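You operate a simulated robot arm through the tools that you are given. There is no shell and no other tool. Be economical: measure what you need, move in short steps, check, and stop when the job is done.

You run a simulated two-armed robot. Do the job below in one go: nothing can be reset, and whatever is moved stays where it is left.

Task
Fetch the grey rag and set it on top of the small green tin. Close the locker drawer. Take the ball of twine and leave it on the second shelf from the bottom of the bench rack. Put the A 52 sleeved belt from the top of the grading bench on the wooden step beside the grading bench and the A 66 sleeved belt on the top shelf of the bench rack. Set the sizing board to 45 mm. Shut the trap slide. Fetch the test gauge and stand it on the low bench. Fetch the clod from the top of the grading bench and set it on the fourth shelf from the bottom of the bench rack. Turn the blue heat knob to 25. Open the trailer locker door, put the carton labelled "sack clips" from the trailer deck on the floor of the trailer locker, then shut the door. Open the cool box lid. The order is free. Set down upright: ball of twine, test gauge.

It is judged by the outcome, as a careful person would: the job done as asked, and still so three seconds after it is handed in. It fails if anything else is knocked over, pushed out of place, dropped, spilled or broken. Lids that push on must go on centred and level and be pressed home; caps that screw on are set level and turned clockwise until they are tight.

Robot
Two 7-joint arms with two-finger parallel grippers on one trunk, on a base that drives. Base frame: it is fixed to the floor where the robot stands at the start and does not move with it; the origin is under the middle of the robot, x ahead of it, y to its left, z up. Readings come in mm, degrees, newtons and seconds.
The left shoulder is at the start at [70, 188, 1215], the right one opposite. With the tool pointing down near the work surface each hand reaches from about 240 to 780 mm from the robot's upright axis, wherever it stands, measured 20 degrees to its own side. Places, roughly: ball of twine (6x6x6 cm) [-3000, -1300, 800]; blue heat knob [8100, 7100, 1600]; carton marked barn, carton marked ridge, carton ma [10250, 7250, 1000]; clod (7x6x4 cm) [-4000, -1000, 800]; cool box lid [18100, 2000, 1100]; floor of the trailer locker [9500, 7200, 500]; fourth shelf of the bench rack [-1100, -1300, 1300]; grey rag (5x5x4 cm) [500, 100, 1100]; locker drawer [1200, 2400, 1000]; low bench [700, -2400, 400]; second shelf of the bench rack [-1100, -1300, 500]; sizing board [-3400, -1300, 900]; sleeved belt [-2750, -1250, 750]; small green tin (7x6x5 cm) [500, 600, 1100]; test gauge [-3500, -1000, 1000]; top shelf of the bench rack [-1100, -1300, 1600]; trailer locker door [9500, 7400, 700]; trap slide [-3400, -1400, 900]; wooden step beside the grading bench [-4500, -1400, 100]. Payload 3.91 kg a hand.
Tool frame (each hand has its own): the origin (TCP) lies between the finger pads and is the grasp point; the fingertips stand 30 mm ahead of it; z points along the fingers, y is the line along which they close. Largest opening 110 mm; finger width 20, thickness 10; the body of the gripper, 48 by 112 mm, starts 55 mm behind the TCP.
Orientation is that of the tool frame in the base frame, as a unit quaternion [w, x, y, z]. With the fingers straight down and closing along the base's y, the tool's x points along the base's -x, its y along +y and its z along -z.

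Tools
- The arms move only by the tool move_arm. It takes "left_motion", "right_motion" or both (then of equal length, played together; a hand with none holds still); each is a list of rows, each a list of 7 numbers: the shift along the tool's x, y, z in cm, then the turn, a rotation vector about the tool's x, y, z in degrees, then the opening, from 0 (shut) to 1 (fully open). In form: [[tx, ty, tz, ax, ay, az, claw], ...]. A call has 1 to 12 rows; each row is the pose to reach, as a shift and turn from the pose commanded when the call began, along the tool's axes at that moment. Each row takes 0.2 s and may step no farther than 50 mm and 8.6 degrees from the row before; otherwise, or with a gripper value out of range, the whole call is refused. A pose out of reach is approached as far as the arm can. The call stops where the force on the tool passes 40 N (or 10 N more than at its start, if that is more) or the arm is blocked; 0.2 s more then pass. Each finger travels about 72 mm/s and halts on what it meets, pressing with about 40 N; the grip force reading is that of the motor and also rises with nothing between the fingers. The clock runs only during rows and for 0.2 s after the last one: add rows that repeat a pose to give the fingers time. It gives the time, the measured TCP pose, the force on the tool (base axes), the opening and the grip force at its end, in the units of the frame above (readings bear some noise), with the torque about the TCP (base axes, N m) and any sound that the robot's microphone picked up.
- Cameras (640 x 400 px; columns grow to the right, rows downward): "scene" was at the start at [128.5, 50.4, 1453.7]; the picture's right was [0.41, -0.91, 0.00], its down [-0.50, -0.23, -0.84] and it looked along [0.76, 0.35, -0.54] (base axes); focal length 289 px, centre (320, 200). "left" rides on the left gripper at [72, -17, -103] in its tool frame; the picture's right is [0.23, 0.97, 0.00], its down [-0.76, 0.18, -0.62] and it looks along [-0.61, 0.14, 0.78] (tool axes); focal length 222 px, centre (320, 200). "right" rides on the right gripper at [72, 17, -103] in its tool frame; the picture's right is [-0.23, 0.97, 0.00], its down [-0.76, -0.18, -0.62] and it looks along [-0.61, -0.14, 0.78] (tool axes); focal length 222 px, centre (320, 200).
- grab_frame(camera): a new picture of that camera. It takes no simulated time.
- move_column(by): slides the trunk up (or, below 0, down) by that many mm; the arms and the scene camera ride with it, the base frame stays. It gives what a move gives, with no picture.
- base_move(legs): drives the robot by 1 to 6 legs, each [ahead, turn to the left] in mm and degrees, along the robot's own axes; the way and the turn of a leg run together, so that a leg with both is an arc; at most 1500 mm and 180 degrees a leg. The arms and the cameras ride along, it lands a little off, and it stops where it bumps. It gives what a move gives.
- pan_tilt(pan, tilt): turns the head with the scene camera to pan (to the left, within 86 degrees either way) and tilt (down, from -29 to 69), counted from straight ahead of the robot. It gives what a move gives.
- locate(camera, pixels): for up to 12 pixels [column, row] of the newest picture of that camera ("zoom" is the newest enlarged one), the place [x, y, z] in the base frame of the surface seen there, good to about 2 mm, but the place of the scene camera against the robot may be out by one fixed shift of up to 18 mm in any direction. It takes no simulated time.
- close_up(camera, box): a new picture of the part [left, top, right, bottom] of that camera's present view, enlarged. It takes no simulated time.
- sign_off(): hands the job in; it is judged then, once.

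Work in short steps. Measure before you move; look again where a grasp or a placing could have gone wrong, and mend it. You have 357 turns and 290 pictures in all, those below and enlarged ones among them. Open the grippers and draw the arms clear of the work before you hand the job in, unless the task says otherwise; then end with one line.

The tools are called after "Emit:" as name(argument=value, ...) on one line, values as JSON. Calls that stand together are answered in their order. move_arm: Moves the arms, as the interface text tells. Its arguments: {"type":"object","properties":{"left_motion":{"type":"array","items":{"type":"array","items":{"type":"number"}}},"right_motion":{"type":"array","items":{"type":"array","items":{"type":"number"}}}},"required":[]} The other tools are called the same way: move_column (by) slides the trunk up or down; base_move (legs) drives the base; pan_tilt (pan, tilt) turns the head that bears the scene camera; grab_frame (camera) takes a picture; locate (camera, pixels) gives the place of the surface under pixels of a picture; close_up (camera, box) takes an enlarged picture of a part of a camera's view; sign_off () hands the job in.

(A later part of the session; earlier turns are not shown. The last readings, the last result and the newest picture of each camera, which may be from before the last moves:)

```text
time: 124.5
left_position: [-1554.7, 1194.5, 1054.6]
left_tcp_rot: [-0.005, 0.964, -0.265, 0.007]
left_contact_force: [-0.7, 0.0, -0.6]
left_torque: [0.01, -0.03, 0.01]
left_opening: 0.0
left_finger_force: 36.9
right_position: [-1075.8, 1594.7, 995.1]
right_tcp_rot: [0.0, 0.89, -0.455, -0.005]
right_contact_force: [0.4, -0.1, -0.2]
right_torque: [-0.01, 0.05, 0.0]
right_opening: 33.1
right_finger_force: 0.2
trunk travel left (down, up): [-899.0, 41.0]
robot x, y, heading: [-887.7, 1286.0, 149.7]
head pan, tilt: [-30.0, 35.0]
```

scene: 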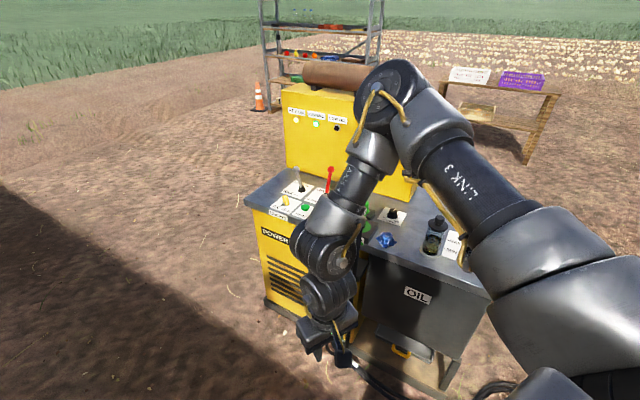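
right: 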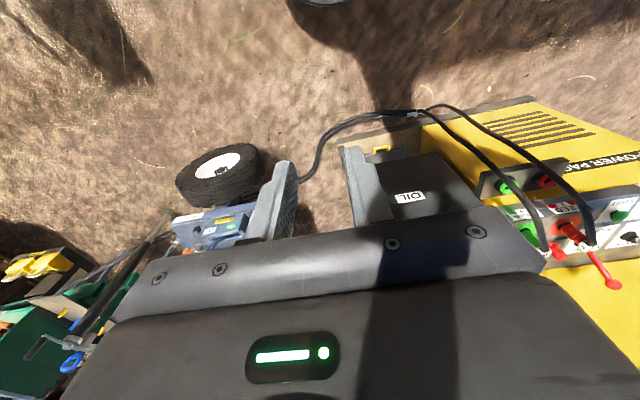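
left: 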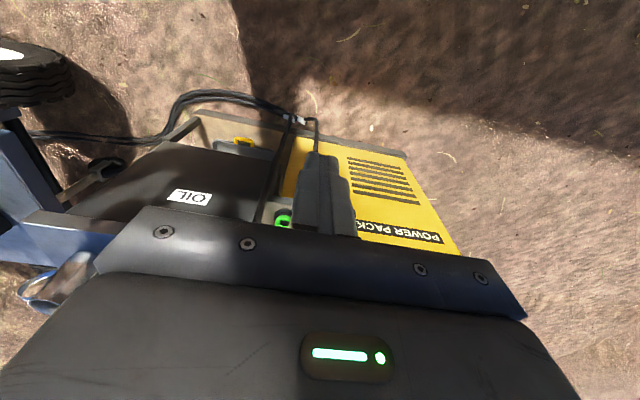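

Yaw is the key: the right hand frees up with positive tool-z yaw (by mirror, the left with negative). I'll test the lateral reach with this +24° yaw.

Emit:
move_arm(right_motion=[[-3.2, -1.8, 0, 0, 0, 0, 0.3], [-6.4, -3.6, 0, 0, 0, 0, 0.3], [-9.6, -5.4, 0, 0, 0, 0, 0.3], [-12.8, -7.2, 0, 0, 0, 0, 0.3], [-16, -9, 0, 0, 0, 0, 0.3], [-19.3, -10.9, 0, 0, 0, 0, 0.3], [-19.3, -10.9, 4, 0, 0, 0, 0.3], [-19.3, -10.9, 8, 0, 0, 0, 0.3]])

```text
time: 126.3
left_position: [-1554.9, 1194.5, 1055.4]
left_tcp_rot: [-0.005, 0.964, -0.265, 0.006]
left_contact_force: [0.1, -0.8, 0.6]
left_torque: [0.01, 0.02, 0.02]
left_opening: 0.2
left_finger_force: 37.4
right_position: [-1093.6, 1739.2, 996.7]
right_tcp_rot: [0.001, 0.89, -0.456, -0.004]
right_contact_force: [0.3, -0.6, -0.3]
right_torque: [0.0, -0.03, 0.0]
right_opening: 32.8
right_finger_force: 0.0
right hand out of reach, approached as far as the arm can: row 5, 6, 7, 8
trunk travel left (down, up): [-899.0, 41.0]
robot x, y, heading: [-885.8, 1283.5, 149.9]
head pan, tilt: [-30.0, 35.0]
```

Better. I'll add another +32° yaw and continue out.

Emit:
move_arm(right_motion=[[0, 0, 0, 0, 0, 8, 0.3], [0, 0, 0, 0, 0, 16, 0.3], [0, 0, 0, 0, 0, 24, 0.3], [0, 0, 0, 0, 0, 32, 0.3], [0, -2.5, 0, 0, 0, 32, 0.3], [0, -5, 0, 0, 0, 32, 0.3], [-3, -5, 3, 0, 0, 32, 0.3], [-6, -5, 6, 0, 0, 32, 0.3], [-9, -5, 9, 0, 0, 32, 0.3], [-9, -5, 12, 0, 0, 32, 0.3]])

```text
time: 128.6
left_position: [-1556.1, 1194.0, 1052.8]
left_tcp_rot: [-0.006, 0.964, -0.265, 0.007]
left_contact_force: [-0.4, 0.1, 0.4]
left_torque: [0.0, -0.01, 0.0]
left_opening: 0.0
left_finger_force: 37.4
right_position: [-1108.7, 1842.3, 874.1]
right_tcp_rot: [0.001, 0.73, -0.683, -0.005]
right_contact_force: [-0.1, -0.8, 0.0]
right_torque: [0.02, -0.01, -0.01]
right_opening: 33.0
right_finger_force: 0.0
trunk travel left (down, up): [-899.0, 41.0]
robot x, y, heading: [-891.0, 1288.4, 149.6]
head pan, tilt: [-30.0, 35.0]
```

Now it moves freely. I'll tidy the left hand's yaw too, raise the right hand, and drive west and north.

Emit:
move_arm(left_motion=[[0, 0, -2, 0, 0, -8, 0.3], [0, 0, -4, 0, 0, -16, 0.3], [0, 0, -6, 0, 0, -24, 0.3], [0, 0, -8, 0, 0, -32, 0.3]], right_motion=[[0, 0, -4, 0, 0, 0, 0.3], [0, 0, -8, 0, 0, 0, 0.3], [0, 0, -12, 0, 0, 0, 0.3], [0, 0, -16, 0, 0, 0, 0.3]])

Emit:
base_move(legs=[[0, 30], [1500, 0], [200, 0], [0, -90], [1400, 0], [1300, 0]])

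Emit:
pan_tilt(pan=-60, tilt=10)

Emit:
grab_frame(camera="scene")

```text
time: 129.6
left_position: [-1553.6, 1193.3, 1133.9]
left_tcp_rot: [-0.003, 1.0, 0.012, 0.007]
left_contact_force: [0.2, -1.2, 0.4]
left_torque: [0.0, 0.01, 0.02]
left_opening: 32.9
left_finger_force: 0.1
right_position: [-1105.4, 1841.3, 1036.2]
right_tcp_rot: [0.0, 0.73, -0.684, -0.005]
right_contact_force: [-0.1, -0.4, 0.7]
right_torque: [0.0, 0.03, 0.0]
right_opening: 33.2
right_finger_force: 0.0
trunk travel left (down, up): [-899.0, 41.0]
robot x, y, heading: [-888.3, 1286.0, 150.1]
head pan, tilt: [-30.0, 35.0]
```

```text
time: 156.3
left_position: [-3001.1, 4538.8, 1134.0]
left_tcp_rot: [0.001, 0.871, -0.491, 0.007]
left_contact_force: [0.3, 0.0, -0.8]
left_torque: [0.02, -0.02, 0.01]
left_opening: 33.0
left_finger_force: 0.0
right_position: [-2214.5, 4472.9, 1035.6]
right_tcp_rot: [0.001, -0.289, 0.957, 0.004]
right_contact_force: [-0.7, 0.7, -0.7]
right_torque: [0.03, 0.02, -0.05]
right_opening: 33.0
right_finger_force: 0.0
trunk travel left (down, up): [-899.0, 41.0]
robot x, y, heading: [-2587.2, 4003.2, 89.7]
head pan, tilt: [-30.0, 35.0]
```

```text
time: 157.2
left_position: [-3002.0, 4539.5, 1133.9]
left_tcp_rot: [0.002, 0.871, -0.491, 0.008]
left_contact_force: [-0.1, -0.7, 0.4]
left_torque: [0.01, -0.01, -0.03]
left_opening: 33.0
left_finger_force: 0.1
right_position: [-2214.1, 4471.8, 1035.5]
right_tcp_rot: [0.002, -0.29, 0.957, 0.004]
right_contact_force: [0.5, 0.3, -0.1]
right_torque: [0.01, 0.01, -0.01]
right_opening: 33.1
right_finger_force: 0.1
trunk travel left (down, up): [-899.0, 41.0]
robot x, y, heading: [-2584.3, 4006.6, 89.7]
head pan, tilt: [-60.0, 10.0]
```

```text
237 pictures are left
```

scene: 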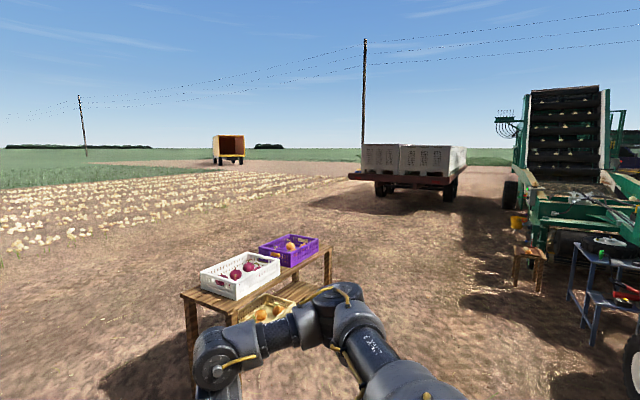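

Emit:
locate(camera="scene", pixels=[[352, 176], [448, 182], [185, 298], [330, 250], [195, 380], [280, 300], [535, 255], [520, 290], [570, 300]])

```text
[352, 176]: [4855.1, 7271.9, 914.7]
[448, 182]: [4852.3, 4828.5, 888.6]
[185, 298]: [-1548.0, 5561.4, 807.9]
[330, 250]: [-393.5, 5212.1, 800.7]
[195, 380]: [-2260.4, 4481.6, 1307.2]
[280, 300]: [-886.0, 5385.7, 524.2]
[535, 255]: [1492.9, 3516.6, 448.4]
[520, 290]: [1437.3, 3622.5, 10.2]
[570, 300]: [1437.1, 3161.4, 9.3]
```

The trailer's rear spans y 4830–7270 at x=4855, and the crate bench x −1550…−390, y>5200. I'll drive east at y≈4200 and then northeast past the trailer's north-west corner.

Emit:
base_move(legs=[[0, -85], [1500, 0], [1500, 0], [600, 0], [0, 50], [1500, 0]])

Emit:
base_move(legs=[[1500, 0], [1500, 0], [700, 0], [0, -53]])

Emit:
pan_tilt(pan=-10, tilt=8)

Emit:
grab_frame(camera="scene")

```text
time: 187.6
left_position: [1877.9, 6157.6, 1135.4]
left_tcp_rot: [-0.003, -0.677, 0.736, -0.008]
left_contact_force: [-0.6, -0.5, 0.1]
left_torque: [-0.01, 0.01, 0.02]
left_opening: 33.1
left_finger_force: 0.1
right_position: [2473.5, 5640.9, 1034.2]
right_tcp_rot: [0.002, 0.021, 1.0, 0.003]
right_contact_force: [0.5, -0.1, 0.1]
right_torque: [-0.02, 0.02, 0.01]
right_opening: 32.9
right_finger_force: 0.0
trunk travel left (down, up): [-899.0, 41.0]
robot x, y, heading: [1895.5, 5481.8, 53.6]
head pan, tilt: [-60.0, 10.0]
```

```text
time: 207.9
left_position: [4609.3, 8887.9, 1134.6]
left_tcp_rot: [-0.006, -0.278, 0.961, -0.005]
left_contact_force: [-0.4, -0.7, -0.3]
left_torque: [-0.03, 0.01, -0.01]
left_opening: 33.0
left_finger_force: 0.1
right_position: [4557.1, 8102.5, 1035.6]
right_tcp_rot: [0.004, 0.465, 0.885, 0.001]
right_contact_force: [-0.3, 0.2, -0.2]
right_torque: [0.01, -0.02, -0.01]
right_opening: 32.9
right_finger_force: 0.1
trunk travel left (down, up): [-899.0, 41.0]
robot x, y, heading: [4082.4, 8467.0, 0.4]
head pan, tilt: [-60.0, 10.0]
```

```text
time: 209.1
left_position: [4609.6, 8887.8, 1134.1]
left_tcp_rot: [-0.007, -0.277, 0.961, -0.005]
left_contact_force: [-0.1, 0.2, 0.9]
left_torque: [0.03, 0.01, 0.0]
left_opening: 33.1
left_finger_force: 0.1
right_position: [4556.6, 8100.8, 1035.7]
right_tcp_rot: [0.004, 0.464, 0.886, 0.002]
right_contact_force: [0.8, 0.4, 0.3]
right_torque: [-0.02, 0.0, 0.0]
right_opening: 32.9
right_finger_force: 0.0
trunk travel left (down, up): [-899.0, 41.0]
robot x, y, heading: [4086.7, 8463.5, 0.6]
head pan, tilt: [-10.0, 8.0]
```

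```text
236 pictures are left
```

scene: 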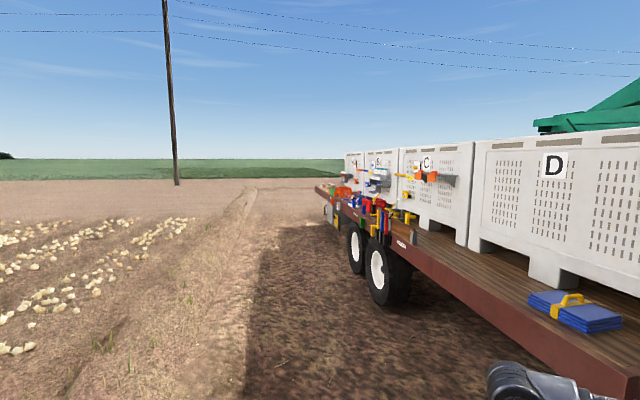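

The path along the trailer's north side is clear. I'll drive to about x=7600 and look right.

Emit:
base_move(legs=[[1500, 0], [1500, 0], [600, 0], [0, -40]])

Emit:
pan_tilt(pan=-10, tilt=15)

Emit:
grab_frame(camera="scene")

```text
time: 228.3
left_position: [8350.7, 8492.5, 1134.1]
left_tcp_rot: [-0.007, 0.064, 0.998, -0.003]
left_contact_force: [0.3, 0.0, 0.0]
left_torque: [-0.01, -0.01, 0.03]
left_opening: 33.2
left_finger_force: 0.0
right_position: [7808.8, 7915.6, 1035.6]
right_tcp_rot: [0.004, 0.736, 0.677, 0.001]
right_contact_force: [1.0, 0.6, -0.2]
right_torque: [-0.01, -0.01, 0.0]
right_opening: 32.9
right_finger_force: 0.0
trunk travel left (down, up): [-899.0, 41.0]
robot x, y, heading: [7674.3, 8497.4, -39.0]
head pan, tilt: [-10.0, 8.0]
```

```text
time: 229.0
left_position: [8349.1, 8489.3, 1133.0]
left_tcp_rot: [-0.008, 0.064, 0.998, -0.003]
left_contact_force: [-0.5, 0.5, -0.6]
left_torque: [0.0, -0.03, 0.01]
left_opening: 33.0
left_finger_force: 0.0
right_position: [7808.0, 7915.9, 1035.6]
right_tcp_rot: [0.004, 0.737, 0.676, 0.001]
right_contact_force: [0.7, 0.2, 0.5]
right_torque: [0.01, 0.0, 0.0]
right_opening: 33.0
right_finger_force: 0.1
trunk travel left (down, up): [-899.0, 41.0]
robot x, y, heading: [7672.8, 8498.9, -38.8]
head pan, tilt: [-10.0, 15.0]
```

```text
235 pictures are left
```

scene: 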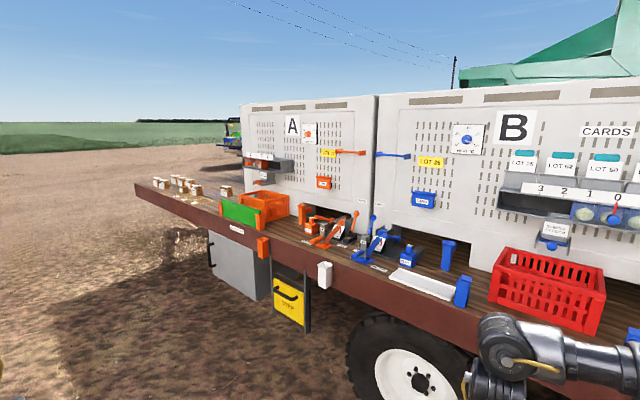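

The blue heat knob is at about (466,140) on bin B, and the trailer locker is the grey box at (240,265). I'll zoom both.

Emit:
close_up(camera="scene", box=[430, 110, 510, 170])

Emit:
locate(camera="scene", pixels=[[466, 140], [455, 128], [482, 128], [430, 200], [460, 240], [215, 250], [268, 280], [240, 240], [165, 185], [300, 290], [365, 215], [450, 290]])

Emit:
close_up(camera="scene", box=[120, 160, 340, 340])

```text
6.67 times, centred on (470, 140) of scene
```

zoom: 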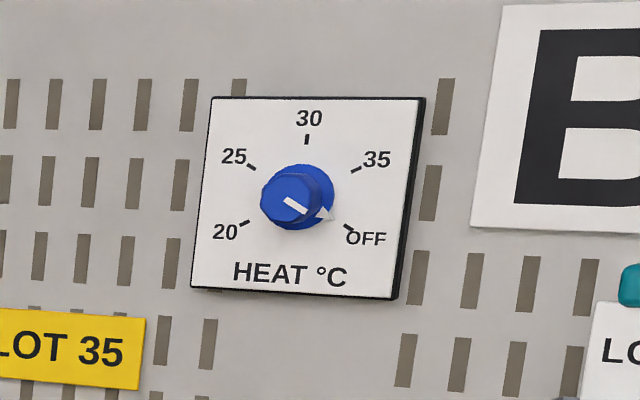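

```text
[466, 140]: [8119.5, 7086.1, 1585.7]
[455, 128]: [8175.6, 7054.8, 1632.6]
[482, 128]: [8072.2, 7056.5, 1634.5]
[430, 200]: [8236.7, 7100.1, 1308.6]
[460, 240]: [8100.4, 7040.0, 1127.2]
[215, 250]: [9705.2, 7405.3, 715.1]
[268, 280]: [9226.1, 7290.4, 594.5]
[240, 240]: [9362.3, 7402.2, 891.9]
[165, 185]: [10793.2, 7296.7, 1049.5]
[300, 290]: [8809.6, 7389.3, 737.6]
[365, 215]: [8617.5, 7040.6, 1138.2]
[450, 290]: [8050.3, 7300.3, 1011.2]
```

```text
2.22 times, centred on (230, 250) of scene
```

zoom: 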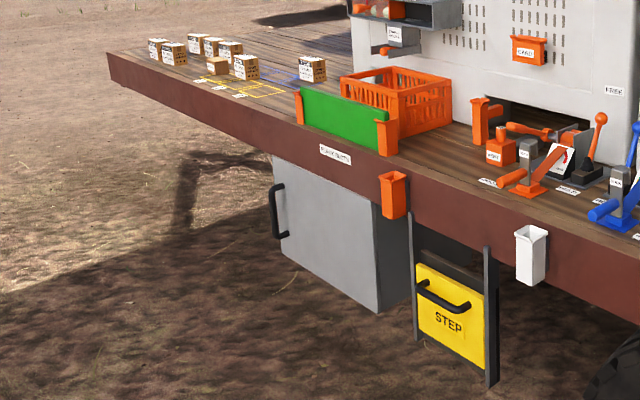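

The dial's pointer is at OFF (about 120° clockwise from top); 25 is at −60°, so I need about 180° anticlockwise with the hand horizontal. I'll tilt the right hand to point forward in free space first.

Emit:
move_arm(right_motion=[[0, 0, -2.7, -6.8, -4.57, 0, 0.3], [0, 0, -5.4, -13.6, -9.15, 0, 0.3], [0, 0, -8.1, -20.4, -13.7, 0, 0.3], [0, 0, -10.8, -27.1, -18.3, 0, 0.3], [0, 0, -13.5, -33.9, -22.9, 0, 0.3], [0, 0, -16.2, -40.7, -27.4, 0, 0.3], [0, 0, -18.9, -47.5, -32, 0, 0.3], [0, 0, -21.6, -54.3, -36.6, 0, 0.3], [0, 0, -24.3, -61, -41.2, 0, 0.3], [0, 0, -27, -67.8, -45.7, 0, 0.3], [0, 0, -29.7, -74.6, -50.3, 0, 0.3]])

Emit:
grab_frame(camera="right")

```text
time: 231.4
left_position: [8346.4, 8489.5, 1136.0]
left_tcp_rot: [-0.006, 0.063, 0.998, -0.002]
left_contact_force: [-0.8, 0.3, -0.4]
left_torque: [-0.01, -0.05, 0.01]
left_opening: 33.3
left_finger_force: 0.0
right_position: [7833.8, 7883.8, 1335.9]
right_tcp_rot: [0.596, 0.56, 0.572, 0.068]
right_contact_force: [0.3, -0.2, -0.4]
right_torque: [-0.01, -0.03, -0.01]
right_opening: 33.1
right_finger_force: 0.0
right hand out of reach, approached as far as the arm can: row 6, 7, 8, 9, 10, 11
trunk travel left (down, up): [-899.0, 41.0]
robot x, y, heading: [7673.8, 8501.2, -39.0]
head pan, tilt: [-10.0, 15.0]
```

```text
232 pictures are left
```

right: 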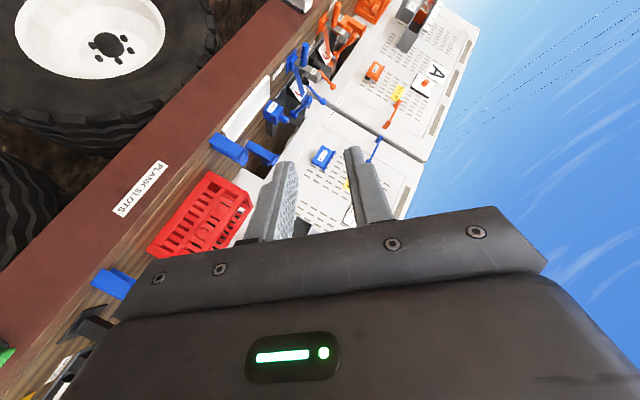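

The hand points nearly forward (16° low). I'll drive to about (8400,8000) and face the trailer (−y).

Emit:
base_move(legs=[[0, 4.4], [880, 0], [0, -55.4]])

Emit:
move_arm(right_motion=[[0, 0, 0, -4.1, -2.8, 0, 0.5], [0, 0, 0, -8.2, -5.5, 0, 0.8], [0, 0, 0, -12.4, -8.3, 0, 0.8]])

Emit:
pan_tilt(pan=-20, tilt=5)

Emit:
grab_frame(camera="scene")

```text
time: 239.0
left_position: [8823.7, 7466.5, 1133.0]
left_tcp_rot: [-0.009, 0.487, 0.873, 0.001]
left_contact_force: [0.9, -0.2, -0.2]
left_torque: [-0.04, 0.0, -0.03]
left_opening: 32.9
left_finger_force: 0.1
right_position: [8030.6, 7484.5, 1335.2]
right_tcp_rot: [0.567, 0.751, 0.277, -0.196]
right_contact_force: [0.4, -0.2, 0.1]
right_torque: [-0.04, -0.01, 0.02]
right_opening: 33.0
right_finger_force: 0.0
trunk travel left (down, up): [-899.0, 41.0]
robot x, y, heading: [8406.7, 7999.3, -89.8]
head pan, tilt: [-10.0, 15.0]
```

```text
time: 239.8
left_position: [8825.1, 7466.7, 1133.3]
left_tcp_rot: [-0.009, 0.487, 0.873, 0.001]
left_contact_force: [0.4, -0.6, -0.2]
left_torque: [-0.01, 0.04, -0.01]
left_opening: 33.1
left_finger_force: 0.1
right_position: [8041.4, 7477.2, 1454.5]
right_tcp_rot: [0.662, 0.67, 0.254, -0.219]
right_contact_force: [-0.4, 0.7, 0.2]
right_torque: [0.02, 0.01, 0.03]
right_opening: 88.3
right_finger_force: 0.1
right hand out of reach, approached as far as the arm can: row 1, 2, 3
trunk travel left (down, up): [-899.0, 41.0]
robot x, y, heading: [8409.4, 7997.4, -90.0]
head pan, tilt: [-10.0, 15.0]
```

```text
time: 240.6
left_position: [8824.1, 7466.6, 1133.3]
left_tcp_rot: [-0.008, 0.487, 0.873, 0.0]
left_contact_force: [1.3, 0.0, -0.2]
left_torque: [-0.02, 0.02, -0.01]
left_opening: 33.0
left_finger_force: 0.0
right_position: [8041.0, 7477.1, 1453.8]
right_tcp_rot: [0.661, 0.671, 0.255, -0.219]
right_contact_force: [0.6, 0.5, 0.1]
right_torque: [0.03, -0.02, 0.01]
right_opening: 87.9
right_finger_force: 0.0
trunk travel left (down, up): [-899.0, 41.0]
robot x, y, heading: [8407.7, 7999.3, -89.8]
head pan, tilt: [-20.0, 5.0]
```

```text
231 pictures are left
```

scene: 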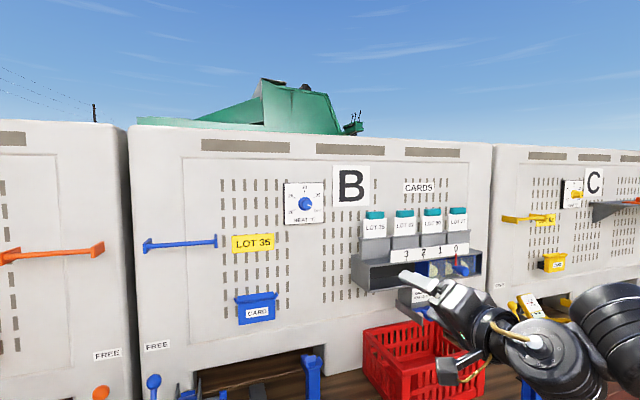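

The hand now points straight at −y. Before driving in, I'll pull the left hand back and up so it clears the deck tools, then raise the right hand to knob height.

Emit:
move_arm(left_motion=[[2.8, 1.7, -2.5, 0, 0, 0, 0.3], [5.6, 3.4, -5, 0, 0, 0, 0.3], [8.4, 5.1, -7.5, 0, 0, 0, 0.3], [11.2, 6.8, -10, 0, 0, 0, 0.3], [14, 8.5, -12.5, 0, 0, 0, 0.3], [17, 10.6, -15, 0, 0, 0, 0.3]], right_motion=[[-0.6, 2.6, 0, 0, 0, 0, 0.8], [-1.2, 5.2, 0, 0, 0, 0, 0.8], [-1.8, 7.8, 0, 0, 0, 0, 0.8], [-2.4, 10.4, 0, 0, 0, 0, 0.8], [-3, 13, 0, 0, 0, 0, 0.8], [-3.4, 15.5, 0, 0, 0, 0, 0.8]])

Emit:
grab_frame(camera="right")

```text
time: 242.0
left_position: [8864.8, 7636.5, 1324.0]
left_tcp_rot: [-0.01, 0.487, 0.873, 0.002]
left_contact_force: [-0.1, -0.5, 0.2]
left_torque: [-0.06, 0.01, 0.04]
left_opening: 33.4
left_finger_force: 0.0
left hand out of reach, approached as far as the arm can: row 3, 4, 5, 6
right_position: [8115.9, 7480.2, 1598.2]
right_tcp_rot: [0.664, 0.669, 0.253, -0.219]
right_contact_force: [-0.6, 0.6, -0.2]
right_torque: [0.01, -0.02, 0.01]
right_opening: 87.9
right_finger_force: 0.1
trunk travel left (down, up): [-899.0, 41.0]
robot x, y, heading: [8408.9, 7999.3, -90.2]
head pan, tilt: [-20.0, 5.0]
```

```text
230 pictures are left
```

right: 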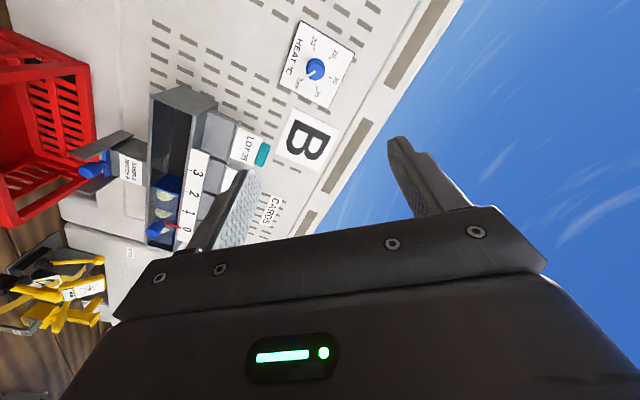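

I'll locate the knob with the right camera.

Emit:
close_up(camera="right", box=[270, 10, 370, 120])

Emit:
locate(camera="right", pixels=[[316, 68], [310, 68], [322, 66], [316, 62], [315, 74], [302, 30], [352, 58], [324, 103], [290, 72]])

```text
3.64 times, centred on (320, 65) of right
```

zoom: 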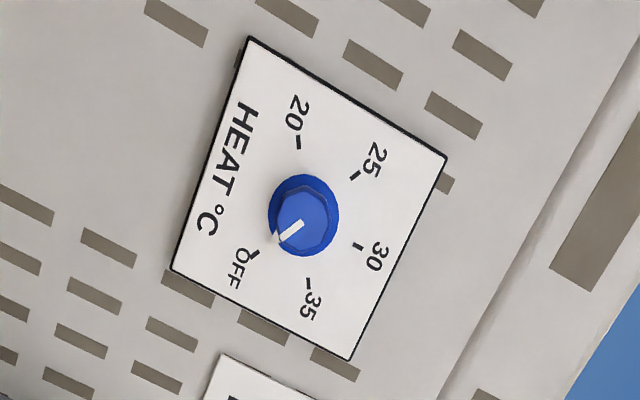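

```text
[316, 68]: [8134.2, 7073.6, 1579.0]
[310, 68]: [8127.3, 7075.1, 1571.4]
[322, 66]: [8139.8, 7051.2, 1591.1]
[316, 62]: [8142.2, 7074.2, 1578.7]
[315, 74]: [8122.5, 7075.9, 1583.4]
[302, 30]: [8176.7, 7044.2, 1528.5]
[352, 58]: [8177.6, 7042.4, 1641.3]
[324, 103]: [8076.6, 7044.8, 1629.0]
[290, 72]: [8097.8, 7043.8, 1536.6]
```

Knob cap centre ≈ (8128,7076,1581), panel at y=7044. I'll drive forward 270 mm to bring the hand close.

Emit:
base_move(legs=[[270, 0]])

Emit:
close_up(camera="right", box=[220, 0, 420, 125])

```text
time: 243.9
left_position: [8865.7, 7367.3, 1326.6]
left_tcp_rot: [-0.008, 0.486, 0.874, 0.0]
left_contact_force: [0.7, 0.2, 0.7]
left_torque: [-0.01, -0.01, -0.01]
left_opening: 32.7
left_finger_force: 0.2
right_position: [8115.5, 7210.5, 1597.3]
right_tcp_rot: [0.663, 0.669, 0.255, -0.219]
right_contact_force: [0.3, -0.3, 0.1]
right_torque: [0.05, -0.02, 0.01]
right_opening: 88.0
right_finger_force: 0.1
trunk travel left (down, up): [-899.0, 41.0]
robot x, y, heading: [8407.8, 7728.2, -89.7]
head pan, tilt: [-20.0, 5.0]
```

```text
3.20 times, centred on (320, 62) of right
```

zoom: 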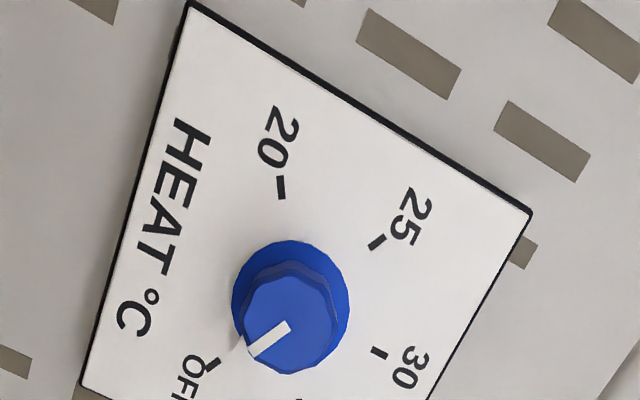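

Emit:
locate(camera="zoom", pixels=[[289, 325], [250, 320], [325, 330], [290, 285], [285, 368], [250, 265], [340, 290], [245, 340], [400, 120]])

```text
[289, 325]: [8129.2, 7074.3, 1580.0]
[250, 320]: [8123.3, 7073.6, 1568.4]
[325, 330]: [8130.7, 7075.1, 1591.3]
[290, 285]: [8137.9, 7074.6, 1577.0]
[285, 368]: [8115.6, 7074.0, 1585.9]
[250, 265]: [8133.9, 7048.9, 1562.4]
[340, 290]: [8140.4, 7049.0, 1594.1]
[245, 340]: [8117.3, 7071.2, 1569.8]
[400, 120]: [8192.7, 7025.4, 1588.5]
```

Cap centre ≈ (8127,7074,1580). At stand-off I'll align and pre-roll +64° to see the wrist range before gripping.

Emit:
move_arm(right_motion=[[1.3, -0.6, 2, 0, 0, 8, 0.6], [1.3, -0.6, 4, 0, 0, 16, 0.6], [1.3, -0.6, 5, 0, 0, 24, 0.6], [1.3, -0.6, 5, 0, 0, 32, 0.6], [1.3, -0.6, 5, 0, 0, 40, 0.6], [1.3, -0.6, 5, 0, 0, 48, 0.6], [1.3, -0.6, 5, 0, 0, 56, 0.6], [1.3, -0.6, 5, 0, 0, 64, 0.6]])

```text
time: 245.7
left_position: [8865.7, 7366.9, 1325.9]
left_tcp_rot: [-0.009, 0.486, 0.874, 0.001]
left_contact_force: [-0.8, 0.2, -0.1]
left_torque: [0.02, -0.02, 0.0]
left_opening: 33.0
left_finger_force: 0.1
right_position: [8124.2, 7158.1, 1583.0]
right_tcp_rot: [0.678, 0.702, -0.14, 0.167]
right_contact_force: [0.5, 0.7, 0.3]
right_torque: [0.01, -0.01, -0.03]
right_opening: 66.2
right_finger_force: 0.1
trunk travel left (down, up): [-899.0, 41.0]
robot x, y, heading: [8407.7, 7731.0, -89.9]
head pan, tilt: [-20.0, 5.0]
```

It's free. I'll roll another +40°.

Emit:
move_arm(right_motion=[[0, 0, 0, 0, 0, 8, 0.6], [0, 0, 0, 0, 0, 16, 0.6], [0, 0, 0, 0, 0, 24, 0.6], [0, 0, 0, 0, 0, 32, 0.6], [0, 0, 0, 0, 0, 40, 0.6]])

Emit:
grab_frame(camera="right")

```text
time: 246.9
left_position: [8865.5, 7365.1, 1324.8]
left_tcp_rot: [-0.009, 0.486, 0.874, 0.002]
left_contact_force: [-0.6, -0.1, 0.4]
left_torque: [0.02, 0.02, 0.0]
left_opening: 32.8
left_finger_force: 0.0
right_position: [8123.5, 7158.0, 1582.3]
right_tcp_rot: [0.58, 0.613, -0.37, 0.389]
right_contact_force: [-0.5, -0.2, 0.5]
right_torque: [-0.02, 0.02, 0.01]
right_opening: 65.9
right_finger_force: 0.0
trunk travel left (down, up): [-899.0, 41.0]
robot x, y, heading: [8408.8, 7727.4, -89.9]
head pan, tilt: [-20.0, 5.0]
```

```text
227 pictures are left
```

right: 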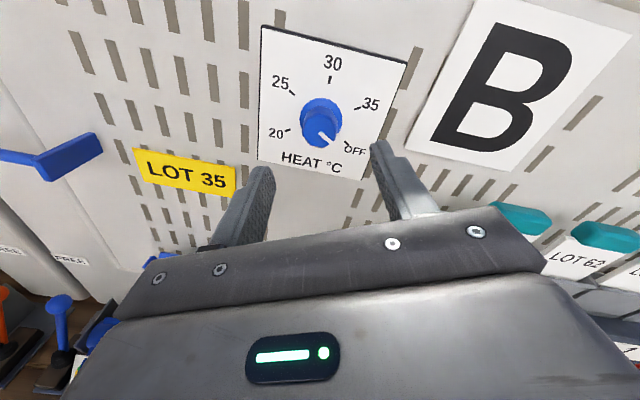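

Aligned. I'll move in 75 mm along the tool axis, then close gently.

Emit:
move_arm(right_motion=[[0, 0, 3, 0, 0, 0, 0.6], [0, 0, 6, 0, 0, 0, 0.6], [0, 0, 7.5, 0, 0, 0, 0.6], [0, 0, 7.5, 0, 0, 0, 0.3], [0, 0, 7.5, 0, 0, 0, 0.1], [0, 0, 7.5, 0, 0, 0, 0.1]])

Emit:
close_up(camera="right", box=[220, 20, 440, 220])

```text
time: 248.3
left_position: [8865.5, 7365.3, 1324.7]
left_tcp_rot: [-0.008, 0.486, 0.874, 0.001]
left_contact_force: [0.0, 0.0, -0.5]
left_torque: [-0.01, 0.03, 0.01]
left_opening: 33.1
left_finger_force: 0.1
right_position: [8126.3, 7083.0, 1580.6]
right_tcp_rot: [0.579, 0.613, -0.37, 0.389]
right_contact_force: [1.1, 1.1, 1.0]
right_torque: [-0.38, -0.02, -0.84]
right_opening: 32.3
right_finger_force: 45.3
trunk travel left (down, up): [-899.0, 41.0]
robot x, y, heading: [8402.8, 7730.5, -89.8]
head pan, tilt: [-20.0, 5.0]
```

```text
2.00 times, centred on (330, 120) of right
```

zoom: 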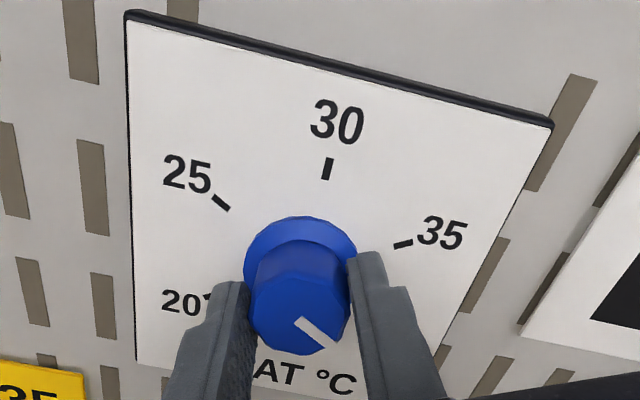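

It's gripped. I'll turn 88° anticlockwise (negative roll).

Emit:
move_arm(right_motion=[[0, 0, 0, 0, 0, -8, 0.1], [0, 0, 0, 0, 0, -16, 0.1], [0, 0, 0, 0, 0, -24, 0.1], [0, 0, 0, 0, 0, -32, 0.1], [0, 0, 0, 0, 0, -40, 0.1], [0, 0, 0, 0, 0, -48, 0.1], [0, 0, 0, 0, 0, -56, 0.1], [0, 0, 0, 0, 0, -64, 0.1], [0, 0, 0, 0, 0, -72, 0.1], [0, 0, 0, 0, 0, -80, 0.1], [0, 0, 0, 0, 0, -88, 0.1]])

Emit:
close_up(camera="right", box=[220, 20, 440, 220])

```text
time: 250.7
left_position: [8865.2, 7364.8, 1324.2]
left_tcp_rot: [-0.008, 0.486, 0.874, 0.001]
left_contact_force: [-0.5, -0.1, -0.2]
left_torque: [0.0, 0.0, 0.0]
left_opening: 33.0
left_finger_force: 0.1
right_position: [8126.4, 7083.1, 1580.5]
right_tcp_rot: [0.688, 0.697, 0.16, -0.124]
right_contact_force: [-2.3, -2.2, 6.1]
right_torque: [-0.57, -0.04, -0.29]
right_opening: 31.0
right_finger_force: 45.1
trunk travel left (down, up): [-899.0, 41.0]
robot x, y, heading: [8406.4, 7725.2, -89.7]
head pan, tilt: [-20.0, 5.0]
```

```text
2.00 times, centred on (330, 120) of right
```

zoom: 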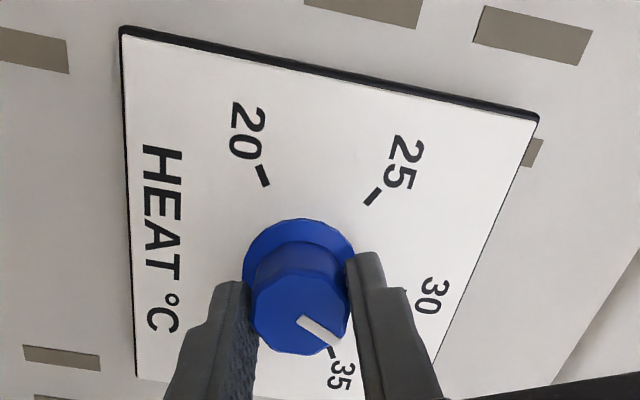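

The pointer now lies about 19° past 30 toward 35, so 25 is about 79° further. I'll continue −72° and check.

Emit:
move_arm(right_motion=[[0, 0, 0, 0, 0, -8, 0.1], [0, 0, 0, 0, 0, -16, 0.1], [0, 0, 0, 0, 0, -24, 0.1], [0, 0, 0, 0, 0, -32, 0.1], [0, 0, 0, 0, 0, -40, 0.1], [0, 0, 0, 0, 0, -48, 0.1], [0, 0, 0, 0, 0, -56, 0.1], [0, 0, 0, 0, 0, -64, 0.1], [0, 0, 0, 0, 0, -72, 0.1]])

Emit:
close_up(camera="right", box=[220, 20, 440, 220])

Emit:
pan_tilt(pan=-24, tilt=0)

Emit:
grab_frame(camera="scene")

```text
time: 251.4
left_position: [8863.2, 7363.4, 1324.8]
left_tcp_rot: [-0.01, 0.486, 0.874, 0.002]
left_contact_force: [0.5, -0.2, 0.4]
left_torque: [0.0, 0.04, 0.01]
left_opening: 32.9
left_finger_force: 0.1
right_position: [8126.6, 7083.9, 1582.9]
right_tcp_rot: [0.659, 0.667, 0.266, -0.223]
right_contact_force: [-12.5, -7.6, -3.6]
right_torque: [1.38, -0.01, 0.16]
right_opening: 31.1
right_finger_force: 45.2
trunk travel left (down, up): [-899.0, 41.0]
robot x, y, heading: [8403.7, 7726.4, -89.9]
head pan, tilt: [-20.0, 5.0]
stopped in row 3 (right hand): the force on the tool passed its limit (the readings are from after the stop); the commanded pose is now the measured one
```

```text
2.00 times, centred on (330, 120) of right
```

zoom: 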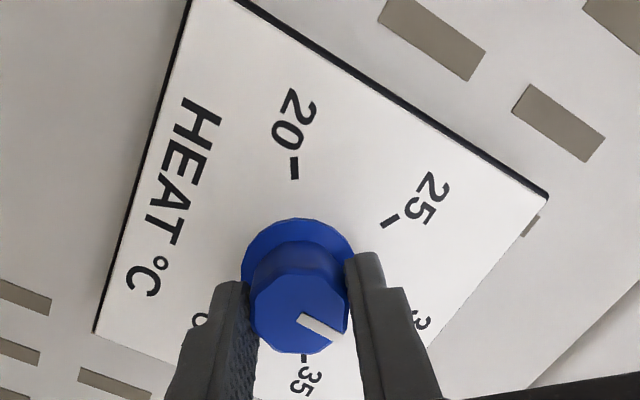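

```text
time: 252.0
left_position: [8861.3, 7363.3, 1325.2]
left_tcp_rot: [-0.007, 0.487, 0.873, 0.003]
left_contact_force: [0.5, 0.0, -0.4]
left_torque: [-0.04, 0.0, 0.01]
left_opening: 33.1
left_finger_force: 0.1
right_position: [8126.4, 7084.3, 1582.1]
right_tcp_rot: [0.661, 0.665, 0.267, -0.222]
right_contact_force: [-6.7, -1.9, -12.5]
right_torque: [0.15, 0.07, -1.84]
right_opening: 30.4
right_finger_force: 44.6
trunk travel left (down, up): [-899.0, 41.0]
robot x, y, heading: [8408.0, 7729.1, -90.0]
head pan, tilt: [-24.0, 0.0]
```

```text
223 pictures are left
```

scene: 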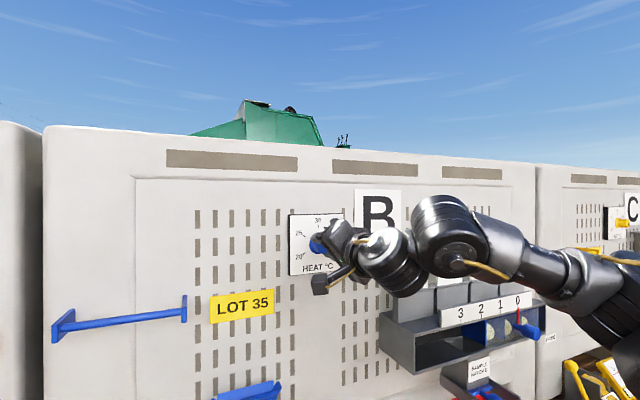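

It tripped on side force with the pointer around 30. I'll release to relieve the stress, re-centre, regrip and continue.

Emit:
move_arm(right_motion=[[0, 0, 0, 0, 0, 0, 0.45], [0, 0, 0, 0, 0, 0, 0.45], [0, 0, 0, 0, 0, 0, 0.45]])

Emit:
close_up(camera="right", box=[220, 20, 440, 220])

```text
time: 252.8
left_position: [8864.0, 7364.9, 1324.2]
left_tcp_rot: [-0.009, 0.486, 0.874, 0.002]
left_contact_force: [-0.3, -1.2, 0.2]
left_torque: [-0.02, -0.02, -0.04]
left_opening: 32.9
left_finger_force: 0.0
right_position: [8131.5, 7088.1, 1585.5]
right_tcp_rot: [0.662, 0.663, 0.268, -0.222]
right_contact_force: [-0.9, 0.7, -0.5]
right_torque: [-0.01, -0.01, 0.02]
right_opening: 49.2
right_finger_force: 0.1
trunk travel left (down, up): [-899.0, 41.0]
robot x, y, heading: [8406.6, 7731.1, -89.6]
head pan, tilt: [-24.0, 0.0]
```

```text
2.00 times, centred on (330, 120) of right
```

zoom: 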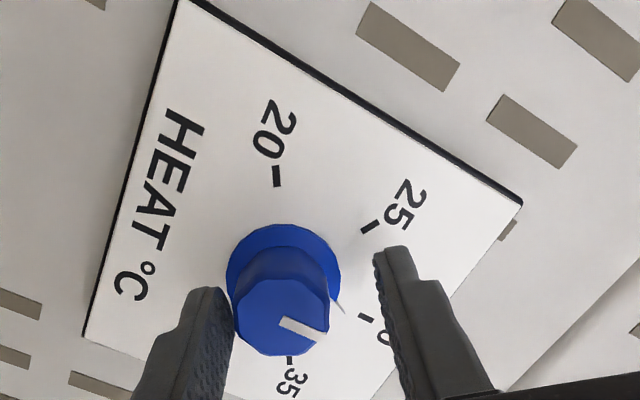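

I'll re-centre (about −5 mm in x and z), trim the 3.4° tilt and regrip.

Emit:
move_arm(right_motion=[[-0.05, -0.68, 0.3, 1.4, -3.4, 0, 0.45], [-0.05, -0.68, 0.45, 1.4, -3.4, 0, 0.45], [-0.05, -0.68, 0.45, 1.4, -3.4, 0, 0.45]])

Emit:
close_up(camera="right", box=[220, 20, 440, 220])

```text
time: 253.6
left_position: [8864.1, 7365.8, 1324.9]
left_tcp_rot: [-0.009, 0.486, 0.874, 0.0]
left_contact_force: [-0.1, -0.4, 0.4]
left_torque: [0.0, -0.01, -0.02]
left_opening: 32.7
left_finger_force: 0.0
right_position: [8127.7, 7082.7, 1579.4]
right_tcp_rot: [0.662, 0.665, 0.245, -0.244]
right_contact_force: [-0.2, -0.3, 0.2]
right_torque: [-0.02, -0.01, 0.03]
right_opening: 49.3
right_finger_force: 0.0
trunk travel left (down, up): [-899.0, 41.0]
robot x, y, heading: [8408.7, 7731.2, -89.7]
head pan, tilt: [-24.0, 0.0]
```

```text
2.00 times, centred on (330, 120) of right
```

zoom: 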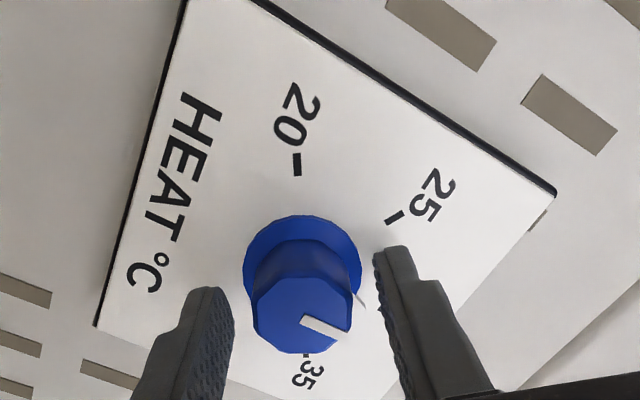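

Centred. Close and turn −56°.

Emit:
move_arm(right_motion=[[0, 0, 0, 0, 0, 0, 0.2], [0, 0, 0, 0, 0, 0, 0.15], [0, 0, 0, 0, 0, -7, 0.15], [0, 0, 0, 0, 0, -14, 0.15], [0, 0, 0, 0, 0, -21, 0.15], [0, 0, 0, 0, 0, -28, 0.15], [0, 0, 0, 0, 0, -35, 0.15], [0, 0, 0, 0, 0, -42, 0.15], [0, 0, 0, 0, 0, -49, 0.15], [0, 0, 0, 0, 0, -56, 0.15]])

Emit:
close_up(camera="right", box=[220, 20, 440, 220])

```text
time: 255.1
left_position: [8861.5, 7360.4, 1324.1]
left_tcp_rot: [-0.009, 0.487, 0.873, 0.003]
left_contact_force: [0.8, 0.5, -0.2]
left_torque: [-0.01, 0.03, 0.0]
left_opening: 33.0
left_finger_force: 0.0
right_position: [8129.1, 7083.2, 1579.3]
right_tcp_rot: [0.581, 0.594, 0.383, -0.403]
right_contact_force: [-21.8, -16.6, -0.8]
right_torque: [0.34, 0.0, 1.01]
right_opening: 31.2
right_finger_force: 44.8
right hand out of reach, approached as far as the arm can: row 6, 7
trunk travel left (down, up): [-899.0, 41.0]
robot x, y, heading: [8404.6, 7729.9, -89.9]
head pan, tilt: [-24.0, 0.0]
stopped in row 7 (right hand): the force on the tool passed its limit (the readings are from after the stop); the commanded pose is now the measured one
```

```text
2.00 times, centred on (330, 120) of right
```

zoom: 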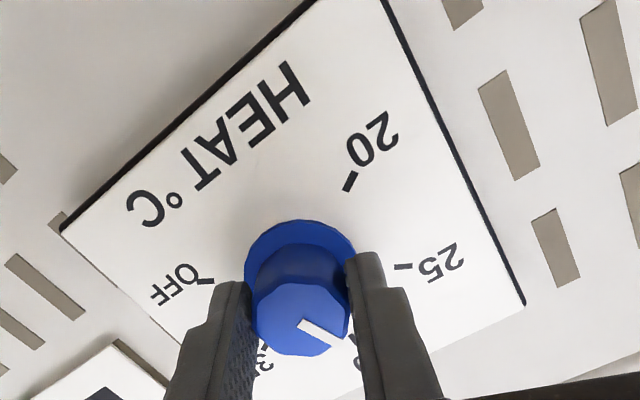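

That's the roll limit, with about 30° to go. I'll release, back off slightly, roll +88° and regrip.

Emit:
move_arm(right_motion=[[0, 0, 0, 0, 0, 0, 0.5], [0, 0, 0, 0, 0, 0, 0.6], [0, 0, -3, 0, 0, 0, 0.6], [0, 0, -5, 0, 0, 0, 0.6], [0, 0, -5, 0, 0, 8, 0.6], [0, 0, -5, 0, 0, 16, 0.6], [0, 0, -5, 0, 0, 24, 0.6], [0, 0, -5, 0, 0, 32, 0.6], [0, 0, -5, 0, 0, 40, 0.6], [0, 0, -5, 0, 0, 48, 0.6], [0, 0, -5, 0, 0, 56, 0.6], [0, 0, -5, 0, 0, 64, 0.6]])

Emit:
move_arm(right_motion=[[0, 0, 0, 0, 0, 8, 0.6], [0, 0, 0, 0, 0, 16, 0.6], [0, 0, 0, 0, 0, 24, 0.6]])

Emit:
close_up(camera="right", box=[220, 20, 440, 220])

```text
time: 257.6
left_position: [8861.6, 7363.7, 1324.8]
left_tcp_rot: [-0.008, 0.487, 0.873, 0.002]
left_contact_force: [-0.2, -0.1, -0.3]
left_torque: [0.01, -0.01, 0.01]
left_opening: 33.0
left_finger_force: 0.0
right_position: [8138.1, 7139.1, 1583.3]
right_tcp_rot: [0.708, 0.705, 0.012, -0.031]
right_contact_force: [0.0, 1.0, -0.2]
right_torque: [0.01, -0.01, 0.03]
right_opening: 66.2
right_finger_force: 0.0
trunk travel left (down, up): [-899.0, 41.0]
robot x, y, heading: [8409.6, 7727.7, -90.0]
head pan, tilt: [-24.0, 0.0]
```

```text
time: 258.4
left_position: [8864.2, 7364.2, 1324.8]
left_tcp_rot: [-0.009, 0.488, 0.873, 0.001]
left_contact_force: [1.1, -0.2, -0.3]
left_torque: [-0.01, 0.0, 0.01]
left_opening: 33.0
left_finger_force: 0.2
right_position: [8137.9, 7140.3, 1581.9]
right_tcp_rot: [0.699, 0.692, -0.135, 0.118]
right_contact_force: [-0.4, 0.5, -0.2]
right_torque: [-0.01, 0.0, -0.01]
right_opening: 66.0
right_finger_force: 0.0
trunk travel left (down, up): [-899.0, 41.0]
robot x, y, heading: [8409.0, 7727.9, -90.0]
head pan, tilt: [-24.0, 0.0]
```

```text
2.00 times, centred on (330, 120) of right
```

zoom: 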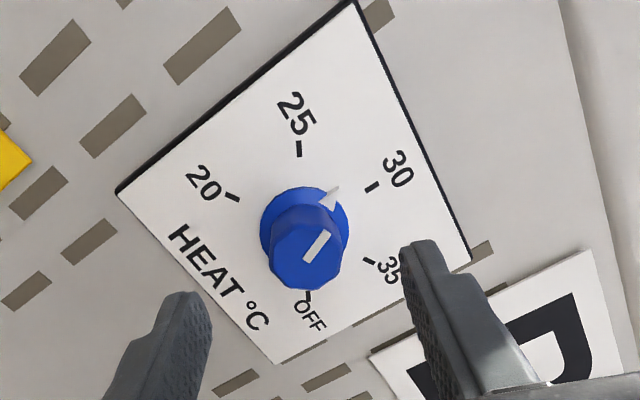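

The pointer sits about 38° short of 25. I'll re-centre, move in, close and turn −38°.

Emit:
move_arm(right_motion=[[-0.5, 0.1, 1, 0.4, 0.6, 0, 0.6], [-0.9, 0.2, 2, 0.8, 1.2, 0, 0.6], [-0.9, 0.2, 4, 0.8, 1.2, 0, 0.6], [-0.9, 0.2, 5.7, 0.8, 1.2, 0, 0.6], [-0.9, 0.2, 5.7, 0.8, 1.2, 0, 0.3], [-0.9, 0.2, 5.7, 0.8, 1.2, 0, 0.15], [-0.9, 0.2, 5.7, 0.8, 1.2, 0, 0.15]])

Emit:
move_arm(right_motion=[[0, 0, 0, 0, 0, -8, 0.15], [0, 0, 0, 0, 0, -16, 0.15], [0, 0, 0, 0, 0, -24, 0.15], [0, 0, 0, 0, 0, -32, 0.15], [0, 0, 0, 0, 0, -38, 0.15]])

Emit:
move_arm(right_motion=[[0, 0, 0, 0, 0, 0, 0.4], [0, 0, 0, 0, 0, 0, 0.6], [0, 0, -3, 0, 0, 0, 0.6], [0, 0, -6, 0, 0, 0, 0.6]])

Emit:
close_up(camera="right", box=[220, 20, 440, 220])

```text
time: 260.1
left_position: [8863.6, 7362.5, 1324.8]
left_tcp_rot: [-0.008, 0.487, 0.874, 0.002]
left_contact_force: [0.5, 0.1, -0.1]
left_torque: [-0.05, -0.01, 0.0]
left_opening: 33.2
left_finger_force: 0.1
right_position: [8128.2, 7081.6, 1580.1]
right_tcp_rot: [0.695, 0.697, -0.125, 0.125]
right_contact_force: [1.8, 1.2, -9.1]
right_torque: [-0.24, 0.02, 0.13]
right_opening: 30.8
right_finger_force: 44.4
trunk travel left (down, up): [-899.0, 41.0]
robot x, y, heading: [8407.1, 7729.3, -89.9]
head pan, tilt: [-24.0, 0.0]
```

```text
time: 261.2
left_position: [8864.5, 7362.9, 1324.0]
left_tcp_rot: [-0.008, 0.486, 0.874, 0.002]
left_contact_force: [-0.1, -0.1, -0.1]
left_torque: [-0.02, 0.01, 0.03]
left_opening: 33.1
left_finger_force: 0.0
right_position: [8128.1, 7081.0, 1580.4]
right_tcp_rot: [0.698, 0.699, 0.11, -0.109]
right_contact_force: [3.3, 2.6, -16.7]
right_torque: [-0.24, 0.01, -0.7]
right_opening: 30.7
right_finger_force: 45.7
trunk travel left (down, up): [-899.0, 41.0]
robot x, y, heading: [8406.5, 7730.2, -90.0]
head pan, tilt: [-24.0, 0.0]
```

```text
time: 262.2
left_position: [8863.4, 7367.7, 1324.6]
left_tcp_rot: [-0.008, 0.487, 0.874, -0.001]
left_contact_force: [0.5, -0.4, -0.1]
left_torque: [-0.08, -0.01, 0.02]
left_opening: 33.2
left_finger_force: 0.1
right_position: [8127.9, 7146.4, 1583.0]
right_tcp_rot: [0.7, 0.698, 0.107, -0.108]
right_contact_force: [-1.8, 0.7, -0.7]
right_torque: [0.03, 0.02, 0.01]
right_opening: 66.1
right_finger_force: 0.0
trunk travel left (down, up): [-899.0, 41.0]
robot x, y, heading: [8408.2, 7729.2, -90.0]
head pan, tilt: [-24.0, 0.0]
```

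```text
2.00 times, centred on (330, 120) of right
```

zoom: 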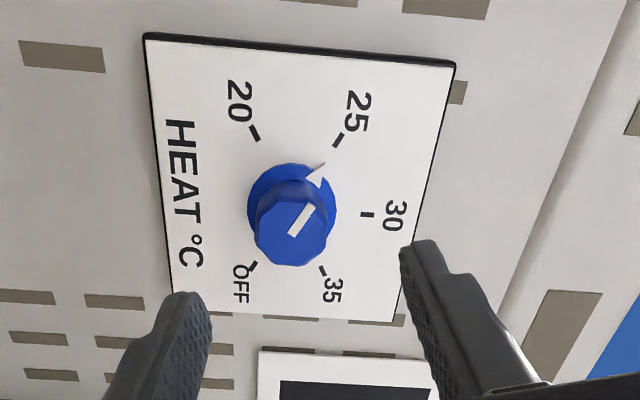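

The pointer is at 25 to within a couple of degrees. I'll back the base off and verify from the scene camera.

Emit:
base_move(legs=[[-350, 0]])

Emit:
grab_frame(camera="scene")

Emit:
close_up(camera="right", box=[280, 30, 360, 100])

```text
time: 264.5
left_position: [8863.2, 7713.7, 1323.7]
left_tcp_rot: [-0.008, 0.488, 0.873, 0.001]
left_contact_force: [-0.1, 0.3, 0.8]
left_torque: [0.02, -0.03, 0.0]
left_opening: 32.8
left_finger_force: 0.1
right_position: [8127.3, 7492.2, 1579.3]
right_tcp_rot: [0.698, 0.7, 0.107, -0.107]
right_contact_force: [0.4, 0.4, -0.7]
right_torque: [0.0, 0.0, 0.0]
right_opening: 66.1
right_finger_force: 0.2
trunk travel left (down, up): [-899.0, 41.0]
robot x, y, heading: [8408.7, 8083.9, -89.9]
head pan, tilt: [-24.0, 0.0]
```

```text
217 pictures are left
```

scene: 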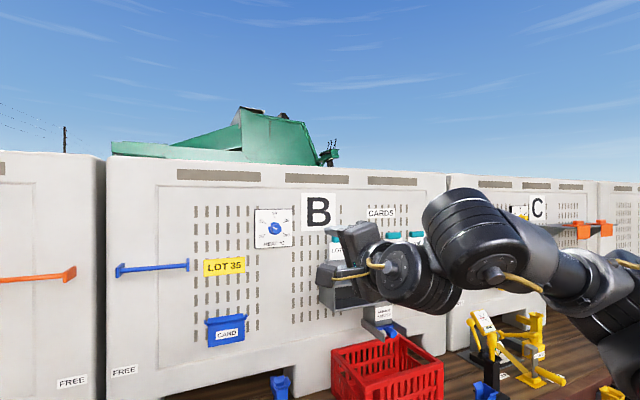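

```text
5.71 times, centred on (320, 65) of right
```

zoom: 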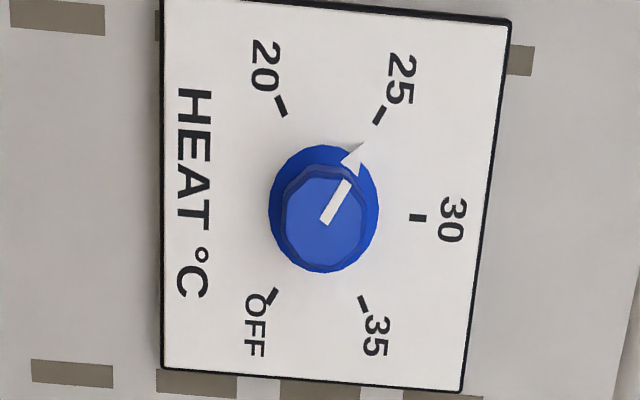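

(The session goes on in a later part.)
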